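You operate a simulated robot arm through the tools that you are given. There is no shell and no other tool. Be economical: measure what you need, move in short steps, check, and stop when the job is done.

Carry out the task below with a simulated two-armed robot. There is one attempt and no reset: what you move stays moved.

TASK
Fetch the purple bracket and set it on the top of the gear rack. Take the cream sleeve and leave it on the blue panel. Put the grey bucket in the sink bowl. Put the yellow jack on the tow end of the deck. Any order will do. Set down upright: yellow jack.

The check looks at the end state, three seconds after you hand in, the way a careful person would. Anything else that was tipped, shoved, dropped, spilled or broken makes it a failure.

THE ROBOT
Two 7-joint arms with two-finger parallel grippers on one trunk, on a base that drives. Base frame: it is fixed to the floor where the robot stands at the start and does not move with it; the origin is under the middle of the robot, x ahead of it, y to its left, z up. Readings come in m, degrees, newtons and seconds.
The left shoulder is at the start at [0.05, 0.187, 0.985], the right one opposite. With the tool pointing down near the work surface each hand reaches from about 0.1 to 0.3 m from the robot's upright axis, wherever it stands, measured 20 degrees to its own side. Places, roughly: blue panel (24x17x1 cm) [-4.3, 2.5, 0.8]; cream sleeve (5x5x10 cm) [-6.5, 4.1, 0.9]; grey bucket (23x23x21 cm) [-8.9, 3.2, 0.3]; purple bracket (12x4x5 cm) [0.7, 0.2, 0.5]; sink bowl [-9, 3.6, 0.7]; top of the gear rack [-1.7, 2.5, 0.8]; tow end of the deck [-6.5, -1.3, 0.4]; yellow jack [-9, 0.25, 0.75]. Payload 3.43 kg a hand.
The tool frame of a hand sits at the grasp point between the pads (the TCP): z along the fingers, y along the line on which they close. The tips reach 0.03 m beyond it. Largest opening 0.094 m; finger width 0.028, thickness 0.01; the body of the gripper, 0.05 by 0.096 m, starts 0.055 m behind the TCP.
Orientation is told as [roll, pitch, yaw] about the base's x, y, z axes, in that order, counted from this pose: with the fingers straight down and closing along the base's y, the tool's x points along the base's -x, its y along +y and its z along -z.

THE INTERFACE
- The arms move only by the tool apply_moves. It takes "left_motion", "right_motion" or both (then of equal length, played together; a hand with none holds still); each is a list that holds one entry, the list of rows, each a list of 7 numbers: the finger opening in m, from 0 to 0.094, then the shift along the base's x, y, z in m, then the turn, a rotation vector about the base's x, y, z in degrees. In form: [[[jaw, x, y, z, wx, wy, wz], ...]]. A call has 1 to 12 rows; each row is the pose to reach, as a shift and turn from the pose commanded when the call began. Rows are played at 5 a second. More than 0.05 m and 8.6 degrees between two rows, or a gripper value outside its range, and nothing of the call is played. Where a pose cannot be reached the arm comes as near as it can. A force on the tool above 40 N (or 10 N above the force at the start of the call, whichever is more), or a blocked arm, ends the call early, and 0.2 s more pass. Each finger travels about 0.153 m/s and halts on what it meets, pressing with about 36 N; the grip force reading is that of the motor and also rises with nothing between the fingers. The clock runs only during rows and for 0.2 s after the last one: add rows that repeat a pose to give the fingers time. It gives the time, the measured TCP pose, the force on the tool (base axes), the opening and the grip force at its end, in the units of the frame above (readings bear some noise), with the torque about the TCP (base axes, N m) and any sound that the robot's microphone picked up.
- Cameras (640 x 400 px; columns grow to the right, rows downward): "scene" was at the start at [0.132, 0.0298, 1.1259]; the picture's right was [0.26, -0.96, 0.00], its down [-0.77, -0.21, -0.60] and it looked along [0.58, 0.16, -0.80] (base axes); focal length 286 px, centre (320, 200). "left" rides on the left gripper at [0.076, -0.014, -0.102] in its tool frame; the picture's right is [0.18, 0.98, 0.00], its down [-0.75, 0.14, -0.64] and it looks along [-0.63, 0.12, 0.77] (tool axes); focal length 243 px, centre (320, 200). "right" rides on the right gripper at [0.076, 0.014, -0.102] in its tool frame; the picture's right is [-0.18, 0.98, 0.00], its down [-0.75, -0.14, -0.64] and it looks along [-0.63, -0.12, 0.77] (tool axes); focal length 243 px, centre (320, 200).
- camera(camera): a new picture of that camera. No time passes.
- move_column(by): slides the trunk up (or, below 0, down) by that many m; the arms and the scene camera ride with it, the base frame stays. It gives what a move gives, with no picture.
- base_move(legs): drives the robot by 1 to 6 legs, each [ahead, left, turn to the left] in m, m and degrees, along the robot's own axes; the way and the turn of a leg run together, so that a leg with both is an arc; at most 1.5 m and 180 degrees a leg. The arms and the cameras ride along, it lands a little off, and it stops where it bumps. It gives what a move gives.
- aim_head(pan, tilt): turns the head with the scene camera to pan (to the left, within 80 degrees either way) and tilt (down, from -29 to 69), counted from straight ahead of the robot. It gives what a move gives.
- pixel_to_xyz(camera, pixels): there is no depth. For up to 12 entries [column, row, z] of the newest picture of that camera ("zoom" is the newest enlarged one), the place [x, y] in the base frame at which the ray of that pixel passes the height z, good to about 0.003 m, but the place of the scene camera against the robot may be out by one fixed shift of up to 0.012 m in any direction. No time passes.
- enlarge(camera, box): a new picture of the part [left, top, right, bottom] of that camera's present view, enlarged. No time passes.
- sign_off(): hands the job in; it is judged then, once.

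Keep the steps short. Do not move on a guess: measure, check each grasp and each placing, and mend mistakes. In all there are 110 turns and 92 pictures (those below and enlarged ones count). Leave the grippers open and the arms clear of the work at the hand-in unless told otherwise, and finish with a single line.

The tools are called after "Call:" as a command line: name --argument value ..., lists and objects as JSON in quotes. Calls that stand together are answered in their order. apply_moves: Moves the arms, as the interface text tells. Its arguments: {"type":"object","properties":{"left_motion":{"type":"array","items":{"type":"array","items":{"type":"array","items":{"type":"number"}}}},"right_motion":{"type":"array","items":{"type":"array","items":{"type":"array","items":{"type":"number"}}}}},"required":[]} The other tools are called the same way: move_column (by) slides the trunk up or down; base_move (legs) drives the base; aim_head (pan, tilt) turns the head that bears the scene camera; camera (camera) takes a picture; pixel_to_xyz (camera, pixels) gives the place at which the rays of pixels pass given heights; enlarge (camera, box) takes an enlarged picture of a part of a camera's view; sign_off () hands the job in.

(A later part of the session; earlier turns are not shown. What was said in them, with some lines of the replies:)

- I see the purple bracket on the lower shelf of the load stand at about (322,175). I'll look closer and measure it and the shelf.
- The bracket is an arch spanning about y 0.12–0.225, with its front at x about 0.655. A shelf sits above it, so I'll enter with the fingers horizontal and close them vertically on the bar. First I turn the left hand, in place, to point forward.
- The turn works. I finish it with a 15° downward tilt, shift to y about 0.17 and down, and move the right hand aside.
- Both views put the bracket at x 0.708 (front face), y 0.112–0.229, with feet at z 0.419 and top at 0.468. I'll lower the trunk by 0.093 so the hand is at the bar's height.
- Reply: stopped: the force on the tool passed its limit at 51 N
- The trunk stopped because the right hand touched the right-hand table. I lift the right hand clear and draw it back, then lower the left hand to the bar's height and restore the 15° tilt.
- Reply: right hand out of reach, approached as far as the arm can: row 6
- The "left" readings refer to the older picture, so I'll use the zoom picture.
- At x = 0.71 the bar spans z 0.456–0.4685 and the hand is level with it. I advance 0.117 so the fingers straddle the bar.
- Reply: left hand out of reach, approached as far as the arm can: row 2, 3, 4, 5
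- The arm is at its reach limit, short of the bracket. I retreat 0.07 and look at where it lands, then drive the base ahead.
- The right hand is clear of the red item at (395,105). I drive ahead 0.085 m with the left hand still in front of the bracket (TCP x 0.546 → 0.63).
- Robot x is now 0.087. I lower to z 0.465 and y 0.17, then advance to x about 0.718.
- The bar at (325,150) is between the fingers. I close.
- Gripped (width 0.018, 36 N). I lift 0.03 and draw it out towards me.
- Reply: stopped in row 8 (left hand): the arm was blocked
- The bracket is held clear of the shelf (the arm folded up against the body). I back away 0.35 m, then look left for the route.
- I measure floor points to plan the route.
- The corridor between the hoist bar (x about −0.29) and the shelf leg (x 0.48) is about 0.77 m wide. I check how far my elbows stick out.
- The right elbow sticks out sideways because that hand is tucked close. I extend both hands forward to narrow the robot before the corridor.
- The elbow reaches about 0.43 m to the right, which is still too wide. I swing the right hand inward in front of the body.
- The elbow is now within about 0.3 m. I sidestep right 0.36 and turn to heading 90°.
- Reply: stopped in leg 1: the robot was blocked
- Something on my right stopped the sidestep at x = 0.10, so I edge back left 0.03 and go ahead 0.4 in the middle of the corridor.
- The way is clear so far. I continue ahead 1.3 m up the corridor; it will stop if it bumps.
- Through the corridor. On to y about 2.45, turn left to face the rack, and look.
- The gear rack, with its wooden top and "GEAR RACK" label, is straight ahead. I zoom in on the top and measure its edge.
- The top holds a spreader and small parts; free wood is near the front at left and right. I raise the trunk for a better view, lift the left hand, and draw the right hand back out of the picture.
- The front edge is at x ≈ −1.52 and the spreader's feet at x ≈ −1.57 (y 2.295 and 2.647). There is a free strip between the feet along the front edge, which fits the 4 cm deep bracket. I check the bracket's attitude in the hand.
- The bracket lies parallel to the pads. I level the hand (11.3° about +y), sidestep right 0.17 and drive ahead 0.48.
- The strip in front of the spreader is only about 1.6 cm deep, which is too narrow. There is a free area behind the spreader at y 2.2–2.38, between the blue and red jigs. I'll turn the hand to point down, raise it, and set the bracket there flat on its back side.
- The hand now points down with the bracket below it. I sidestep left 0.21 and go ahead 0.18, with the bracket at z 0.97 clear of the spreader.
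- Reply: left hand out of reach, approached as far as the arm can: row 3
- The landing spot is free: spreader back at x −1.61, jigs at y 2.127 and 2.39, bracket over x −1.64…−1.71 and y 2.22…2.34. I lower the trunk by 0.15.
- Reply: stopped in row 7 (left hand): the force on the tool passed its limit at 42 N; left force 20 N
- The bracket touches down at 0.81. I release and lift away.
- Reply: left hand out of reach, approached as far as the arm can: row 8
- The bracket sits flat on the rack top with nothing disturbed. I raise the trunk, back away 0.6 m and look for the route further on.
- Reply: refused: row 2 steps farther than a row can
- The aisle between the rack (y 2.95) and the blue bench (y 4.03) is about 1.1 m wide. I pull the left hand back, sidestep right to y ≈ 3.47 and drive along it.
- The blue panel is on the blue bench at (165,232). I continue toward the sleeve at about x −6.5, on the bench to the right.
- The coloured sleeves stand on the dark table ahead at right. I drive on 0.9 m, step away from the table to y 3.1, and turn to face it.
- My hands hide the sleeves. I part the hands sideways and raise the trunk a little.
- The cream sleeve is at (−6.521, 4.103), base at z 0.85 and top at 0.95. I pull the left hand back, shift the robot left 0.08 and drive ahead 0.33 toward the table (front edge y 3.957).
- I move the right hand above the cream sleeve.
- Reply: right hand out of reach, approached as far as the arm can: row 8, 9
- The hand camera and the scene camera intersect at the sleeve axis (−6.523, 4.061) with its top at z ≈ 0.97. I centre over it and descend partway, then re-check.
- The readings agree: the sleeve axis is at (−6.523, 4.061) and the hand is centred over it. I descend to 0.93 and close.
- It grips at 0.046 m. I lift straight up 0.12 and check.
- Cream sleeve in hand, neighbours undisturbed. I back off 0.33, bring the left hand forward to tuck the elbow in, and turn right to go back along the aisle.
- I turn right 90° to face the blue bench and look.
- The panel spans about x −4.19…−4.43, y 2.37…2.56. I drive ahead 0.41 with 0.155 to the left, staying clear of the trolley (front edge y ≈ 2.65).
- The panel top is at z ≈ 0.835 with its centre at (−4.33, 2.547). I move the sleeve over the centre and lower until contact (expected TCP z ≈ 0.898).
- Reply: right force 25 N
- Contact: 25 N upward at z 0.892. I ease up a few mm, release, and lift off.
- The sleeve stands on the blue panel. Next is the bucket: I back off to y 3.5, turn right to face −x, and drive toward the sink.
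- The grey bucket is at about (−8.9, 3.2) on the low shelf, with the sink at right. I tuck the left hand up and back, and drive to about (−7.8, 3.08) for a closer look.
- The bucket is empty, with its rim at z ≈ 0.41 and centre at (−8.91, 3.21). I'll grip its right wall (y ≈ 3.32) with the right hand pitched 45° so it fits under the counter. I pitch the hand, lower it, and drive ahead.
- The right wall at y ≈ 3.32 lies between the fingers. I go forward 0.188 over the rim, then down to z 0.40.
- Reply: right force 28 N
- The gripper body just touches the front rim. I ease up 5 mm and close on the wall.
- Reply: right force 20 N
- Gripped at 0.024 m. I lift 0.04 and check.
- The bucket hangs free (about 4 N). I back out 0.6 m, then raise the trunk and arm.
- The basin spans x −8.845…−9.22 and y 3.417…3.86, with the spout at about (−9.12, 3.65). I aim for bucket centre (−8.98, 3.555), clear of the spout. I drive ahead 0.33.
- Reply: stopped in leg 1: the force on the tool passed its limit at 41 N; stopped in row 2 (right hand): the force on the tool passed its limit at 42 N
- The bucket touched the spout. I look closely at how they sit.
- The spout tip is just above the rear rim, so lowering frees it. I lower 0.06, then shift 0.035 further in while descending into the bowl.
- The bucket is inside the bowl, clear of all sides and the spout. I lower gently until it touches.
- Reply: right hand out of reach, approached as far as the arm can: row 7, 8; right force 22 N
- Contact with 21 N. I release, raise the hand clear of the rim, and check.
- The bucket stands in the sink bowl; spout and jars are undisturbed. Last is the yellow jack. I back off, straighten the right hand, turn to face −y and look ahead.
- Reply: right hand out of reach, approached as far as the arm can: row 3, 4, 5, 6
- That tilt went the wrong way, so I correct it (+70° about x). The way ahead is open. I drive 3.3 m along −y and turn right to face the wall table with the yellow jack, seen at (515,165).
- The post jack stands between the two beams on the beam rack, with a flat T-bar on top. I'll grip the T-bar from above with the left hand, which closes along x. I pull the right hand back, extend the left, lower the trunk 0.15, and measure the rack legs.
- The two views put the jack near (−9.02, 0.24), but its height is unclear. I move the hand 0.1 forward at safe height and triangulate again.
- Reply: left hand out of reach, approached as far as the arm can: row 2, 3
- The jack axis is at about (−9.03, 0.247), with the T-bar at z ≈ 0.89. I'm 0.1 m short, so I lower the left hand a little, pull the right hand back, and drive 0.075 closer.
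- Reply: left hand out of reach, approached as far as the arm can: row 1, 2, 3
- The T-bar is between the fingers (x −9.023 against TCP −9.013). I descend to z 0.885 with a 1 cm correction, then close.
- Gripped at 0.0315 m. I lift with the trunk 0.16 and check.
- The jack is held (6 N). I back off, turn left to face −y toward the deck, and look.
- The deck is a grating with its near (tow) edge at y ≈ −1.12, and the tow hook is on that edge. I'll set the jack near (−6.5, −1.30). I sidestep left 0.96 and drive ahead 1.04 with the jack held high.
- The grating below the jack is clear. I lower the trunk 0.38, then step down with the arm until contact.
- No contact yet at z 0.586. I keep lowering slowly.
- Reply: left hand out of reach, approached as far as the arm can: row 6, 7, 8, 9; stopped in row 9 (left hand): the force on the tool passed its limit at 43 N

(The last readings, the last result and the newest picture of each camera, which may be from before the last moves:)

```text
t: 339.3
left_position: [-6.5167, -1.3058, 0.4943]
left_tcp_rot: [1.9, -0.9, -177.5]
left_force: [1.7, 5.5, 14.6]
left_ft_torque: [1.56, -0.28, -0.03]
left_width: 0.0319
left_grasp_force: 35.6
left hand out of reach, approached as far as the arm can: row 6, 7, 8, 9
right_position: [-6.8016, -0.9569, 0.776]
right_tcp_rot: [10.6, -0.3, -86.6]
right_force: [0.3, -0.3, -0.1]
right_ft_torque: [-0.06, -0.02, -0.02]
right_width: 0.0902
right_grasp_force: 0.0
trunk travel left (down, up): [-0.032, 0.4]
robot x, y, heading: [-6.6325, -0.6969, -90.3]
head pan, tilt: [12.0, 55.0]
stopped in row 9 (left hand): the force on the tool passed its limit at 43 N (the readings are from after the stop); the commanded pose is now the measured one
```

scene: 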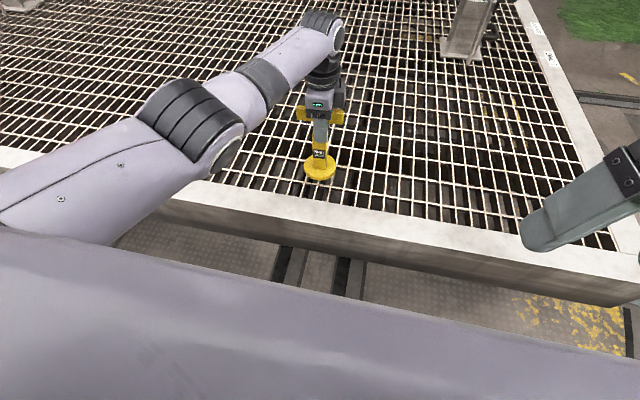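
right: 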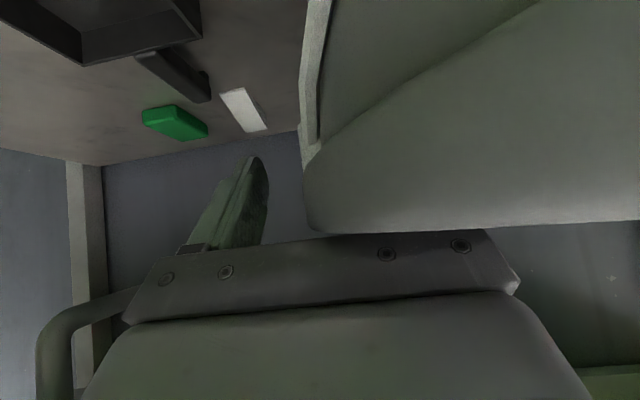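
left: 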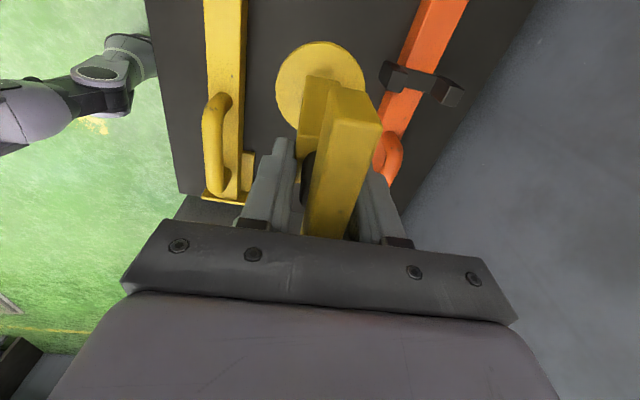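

Contact at z 0.494. I ease up 4 mm to unload it and read the force before releasing.

Call:
apply_moves --left_motion '[[[0.0, 0, -0.001, 0.002, -0.5, 0, 0], [0.0, 0, -0.003, 0.004, -1.1, 0, 0], [0.0, 0, -0.003, 0.004, -1.1, 0, 0]]]'

Call:
enlarge --camera "scene" --box '[240, 70, 420, 240]'

```text
t: 340.1
left_position: [-6.5168, -1.3095, 0.4932]
left_tcp_rot: [2.9, -1.0, -177.6]
left_force: [-0.6, 4.0, 3.1]
left_ft_torque: [0.9, 0.02, 0.05]
left_width: 0.0325
left_grasp_force: 36.4
right_position: [-6.8005, -0.9576, 0.7755]
right_tcp_rot: [10.7, -0.2, -86.6]
right_force: [-0.2, -0.2, 0.1]
right_ft_torque: [0.01, 0.01, 0.08]
right_width: 0.0901
right_grasp_force: 0.1
trunk travel left (down, up): [-0.032, 0.4]
robot x, y, heading: [-6.6271, -0.6981, -90.1]
head pan, tilt: [12.0, 55.0]
```

```text
2.35 times, centred on (330, 155) of scene
```

zoom: 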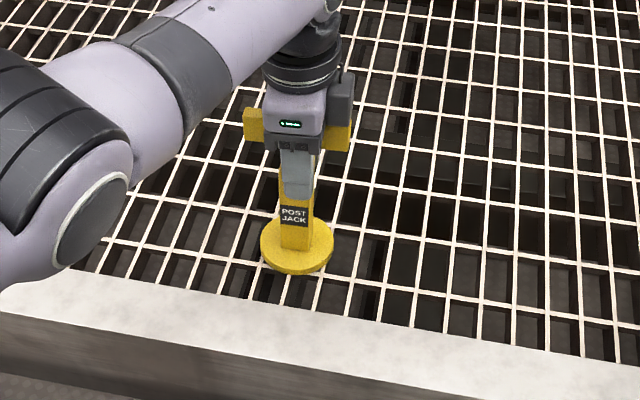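

The jack stands on the grating, but my tilt correction went the wrong way (2.9° now). I turn it back +2°, then read the forces.

Call:
apply_moves --left_motion '[[[0.0, 0, 0.0, 0.001, 1, 0, 0], [0.0, 0, 0, 0.001, 2.1, 0, 0], [0.0, 0, 0, 0.001, 2.1, 0, 0]]]'

```text
t: 340.9
left_position: [-6.5154, -1.3057, 0.4957]
left_tcp_rot: [0.6, -0.9, -177.5]
left_force: [0.2, 0.5, -6.7]
left_ft_torque: [-0.02, 0.04, 0.05]
left_width: 0.0318
left_grasp_force: 36.1
left hand out of reach, approached as far as the arm can: row 2, 3
right_position: [-6.8002, -0.9588, 0.7751]
right_tcp_rot: [10.6, -0.2, -86.6]
right_force: [-0.2, -0.2, 0.3]
right_ft_torque: [-0.01, 0.0, -0.02]
right_width: 0.0901
right_grasp_force: 0.1
trunk travel left (down, up): [-0.032, 0.4]
robot x, y, heading: [-6.63, -0.6975, -90.1]
head pan, tilt: [12.0, 55.0]
```

It now hangs upright and just clear of the grating. I lower the trunk 6 mm to set it down straight.

Call:
move_column --by -0.006

```text
t: 341.5
left_position: [-6.5146, -1.3065, 0.4946]
left_tcp_rot: [0.8, -0.9, -177.7]
left_force: [3.7, 4.7, 13.7]
left_ft_torque: [1.34, -0.02, -0.24]
left_width: 0.0317
left_grasp_force: 36.1
right_position: [-6.8001, -0.956, 0.7702]
right_tcp_rot: [10.6, -0.2, -86.7]
right_force: [-1.0, -0.3, 0.1]
right_ft_torque: [0.0, 0.01, 0.0]
right_width: 0.09
right_grasp_force: 0.0
trunk travel left (down, up): [-0.026, 0.406]
robot x, y, heading: [-6.6287, -0.6962, -90.2]
head pan, tilt: [12.0, 55.0]
```

It rests on the deck with the hand upright. I release slowly, then rise straight up.

Call:
apply_moves --left_motion '[[[0.028, 0, 0.0, 0.001, 0, 0, 0], [0.036, 0, 0.0, 0.001, 0, 0, 0], [0.05, 0, 0, 0.001, 0, 0, 0], [0.07, 0, 0, 0.001, 0, 0, 0], [0.08, 0, 0, 0.001, 0, 0, 0], [0.08, 0, 0, 0.001, 0, 0, 0]]]'

Call:
move_column --by 0.2

Call:
camera --camera "scene"

```text
t: 342.9
left_position: [-6.5157, -1.3053, 0.4909]
left_tcp_rot: [0.6, -0.9, -177.4]
left_force: [0.0, -0.2, 0.5]
left_ft_torque: [-0.07, 0.0, 0.0]
left_width: 0.0801
left_grasp_force: 0.0
right_position: [-6.8001, -0.9588, 0.7687]
right_tcp_rot: [10.5, -0.2, -86.7]
right_force: [-0.6, -0.7, 0.0]
right_ft_torque: [-0.02, -0.04, 0.01]
right_width: 0.09
right_grasp_force: 0.0
trunk travel left (down, up): [-0.026, 0.406]
robot x, y, heading: [-6.6273, -0.6974, -90.2]
head pan, tilt: [12.0, 55.0]
```

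```text
t: 345.1
left_position: [-6.5154, -1.304, 0.6916]
left_tcp_rot: [0.8, -0.9, -177.5]
left_force: [-0.2, 0.0, 0.0]
left_ft_torque: [0.02, 0.0, 0.01]
left_width: 0.0799
left_grasp_force: 0.1
right_position: [-6.8012, -0.9589, 0.9694]
right_tcp_rot: [10.6, -0.3, -86.6]
right_force: [-0.2, 0.0, -1.4]
right_ft_torque: [-0.01, -0.01, -0.02]
right_width: 0.0901
right_grasp_force: 0.1
trunk travel left (down, up): [-0.226, 0.206]
robot x, y, heading: [-6.6294, -0.6971, -90.0]
head pan, tilt: [12.0, 55.0]
```

```text
1 pictures are left
```

scene: 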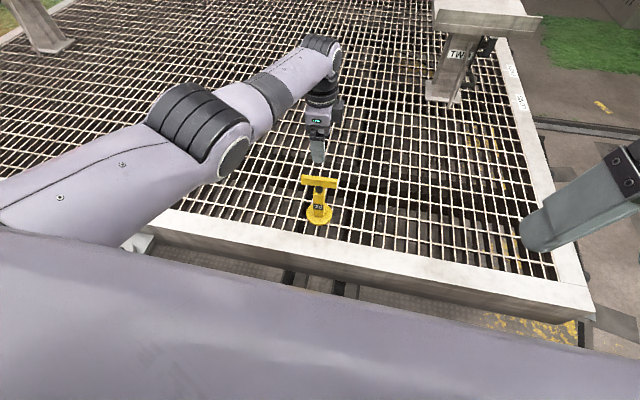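

The jack stands upright on the deck at its tow end, and the gripper is clear above it. I back the robot away.

Call:
move_column --by 0.1

Call:
base_move --legs '[[-0.6, 0, 0]]'

Call:
camera --camera "scene"

```text
t: 346.4
left_position: [-6.5154, -1.3058, 0.791]
left_tcp_rot: [0.7, -0.9, -177.5]
left_force: [1.1, -0.3, -0.8]
left_ft_torque: [-0.01, 0.01, -0.03]
left_width: 0.08
left_grasp_force: 0.0
right_position: [-6.8006, -0.9583, 1.0688]
right_tcp_rot: [10.5, -0.2, -86.6]
right_force: [0.3, -0.4, 0.6]
right_ft_torque: [-0.02, 0.03, -0.01]
right_width: 0.09
right_grasp_force: 0.0
trunk travel left (down, up): [-0.326, 0.106]
robot x, y, heading: [-6.627, -0.6963, -90.1]
head pan, tilt: [12.0, 55.0]
```

```text
t: 349.7
left_position: [-6.5132, -0.7133, 0.7915]
left_tcp_rot: [0.8, -0.8, -177.5]
left_force: [0.6, -0.6, 0.2]
left_ft_torque: [0.01, -0.01, -0.01]
left_width: 0.0798
left_grasp_force: 0.1
right_position: [-6.7994, -0.3664, 1.0686]
right_tcp_rot: [10.7, -0.2, -86.6]
right_force: [0.1, 0.1, -1.1]
right_ft_torque: [0.01, 0.01, 0.01]
right_width: 0.0899
right_grasp_force: 0.0
trunk travel left (down, up): [-0.326, 0.106]
robot x, y, heading: [-6.628, -0.1054, -90.3]
head pan, tilt: [12.0, 55.0]
```

```text
0 pictures are left
5 turns are left
```

scene: 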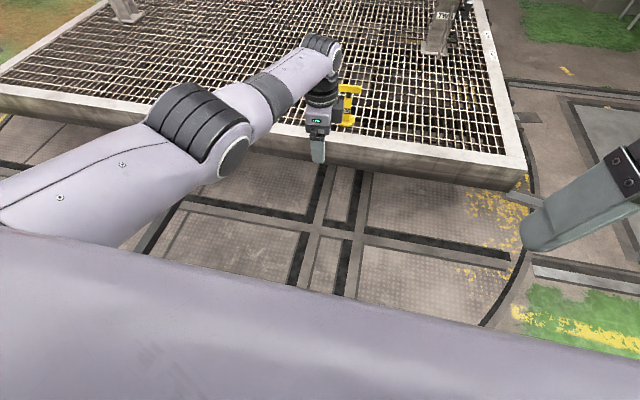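

All four items are placed, the grippers are open and the arms are clear. I hand in.

Call:
sign_off

```text
The job is handed in.
```

All four items were placed and the job is handed in: the bracket on its side on the rack top, the sleeve on the blue panel, the bucket in the sink bowl after brushing the spout, and the jack upright on the deck's tow end.
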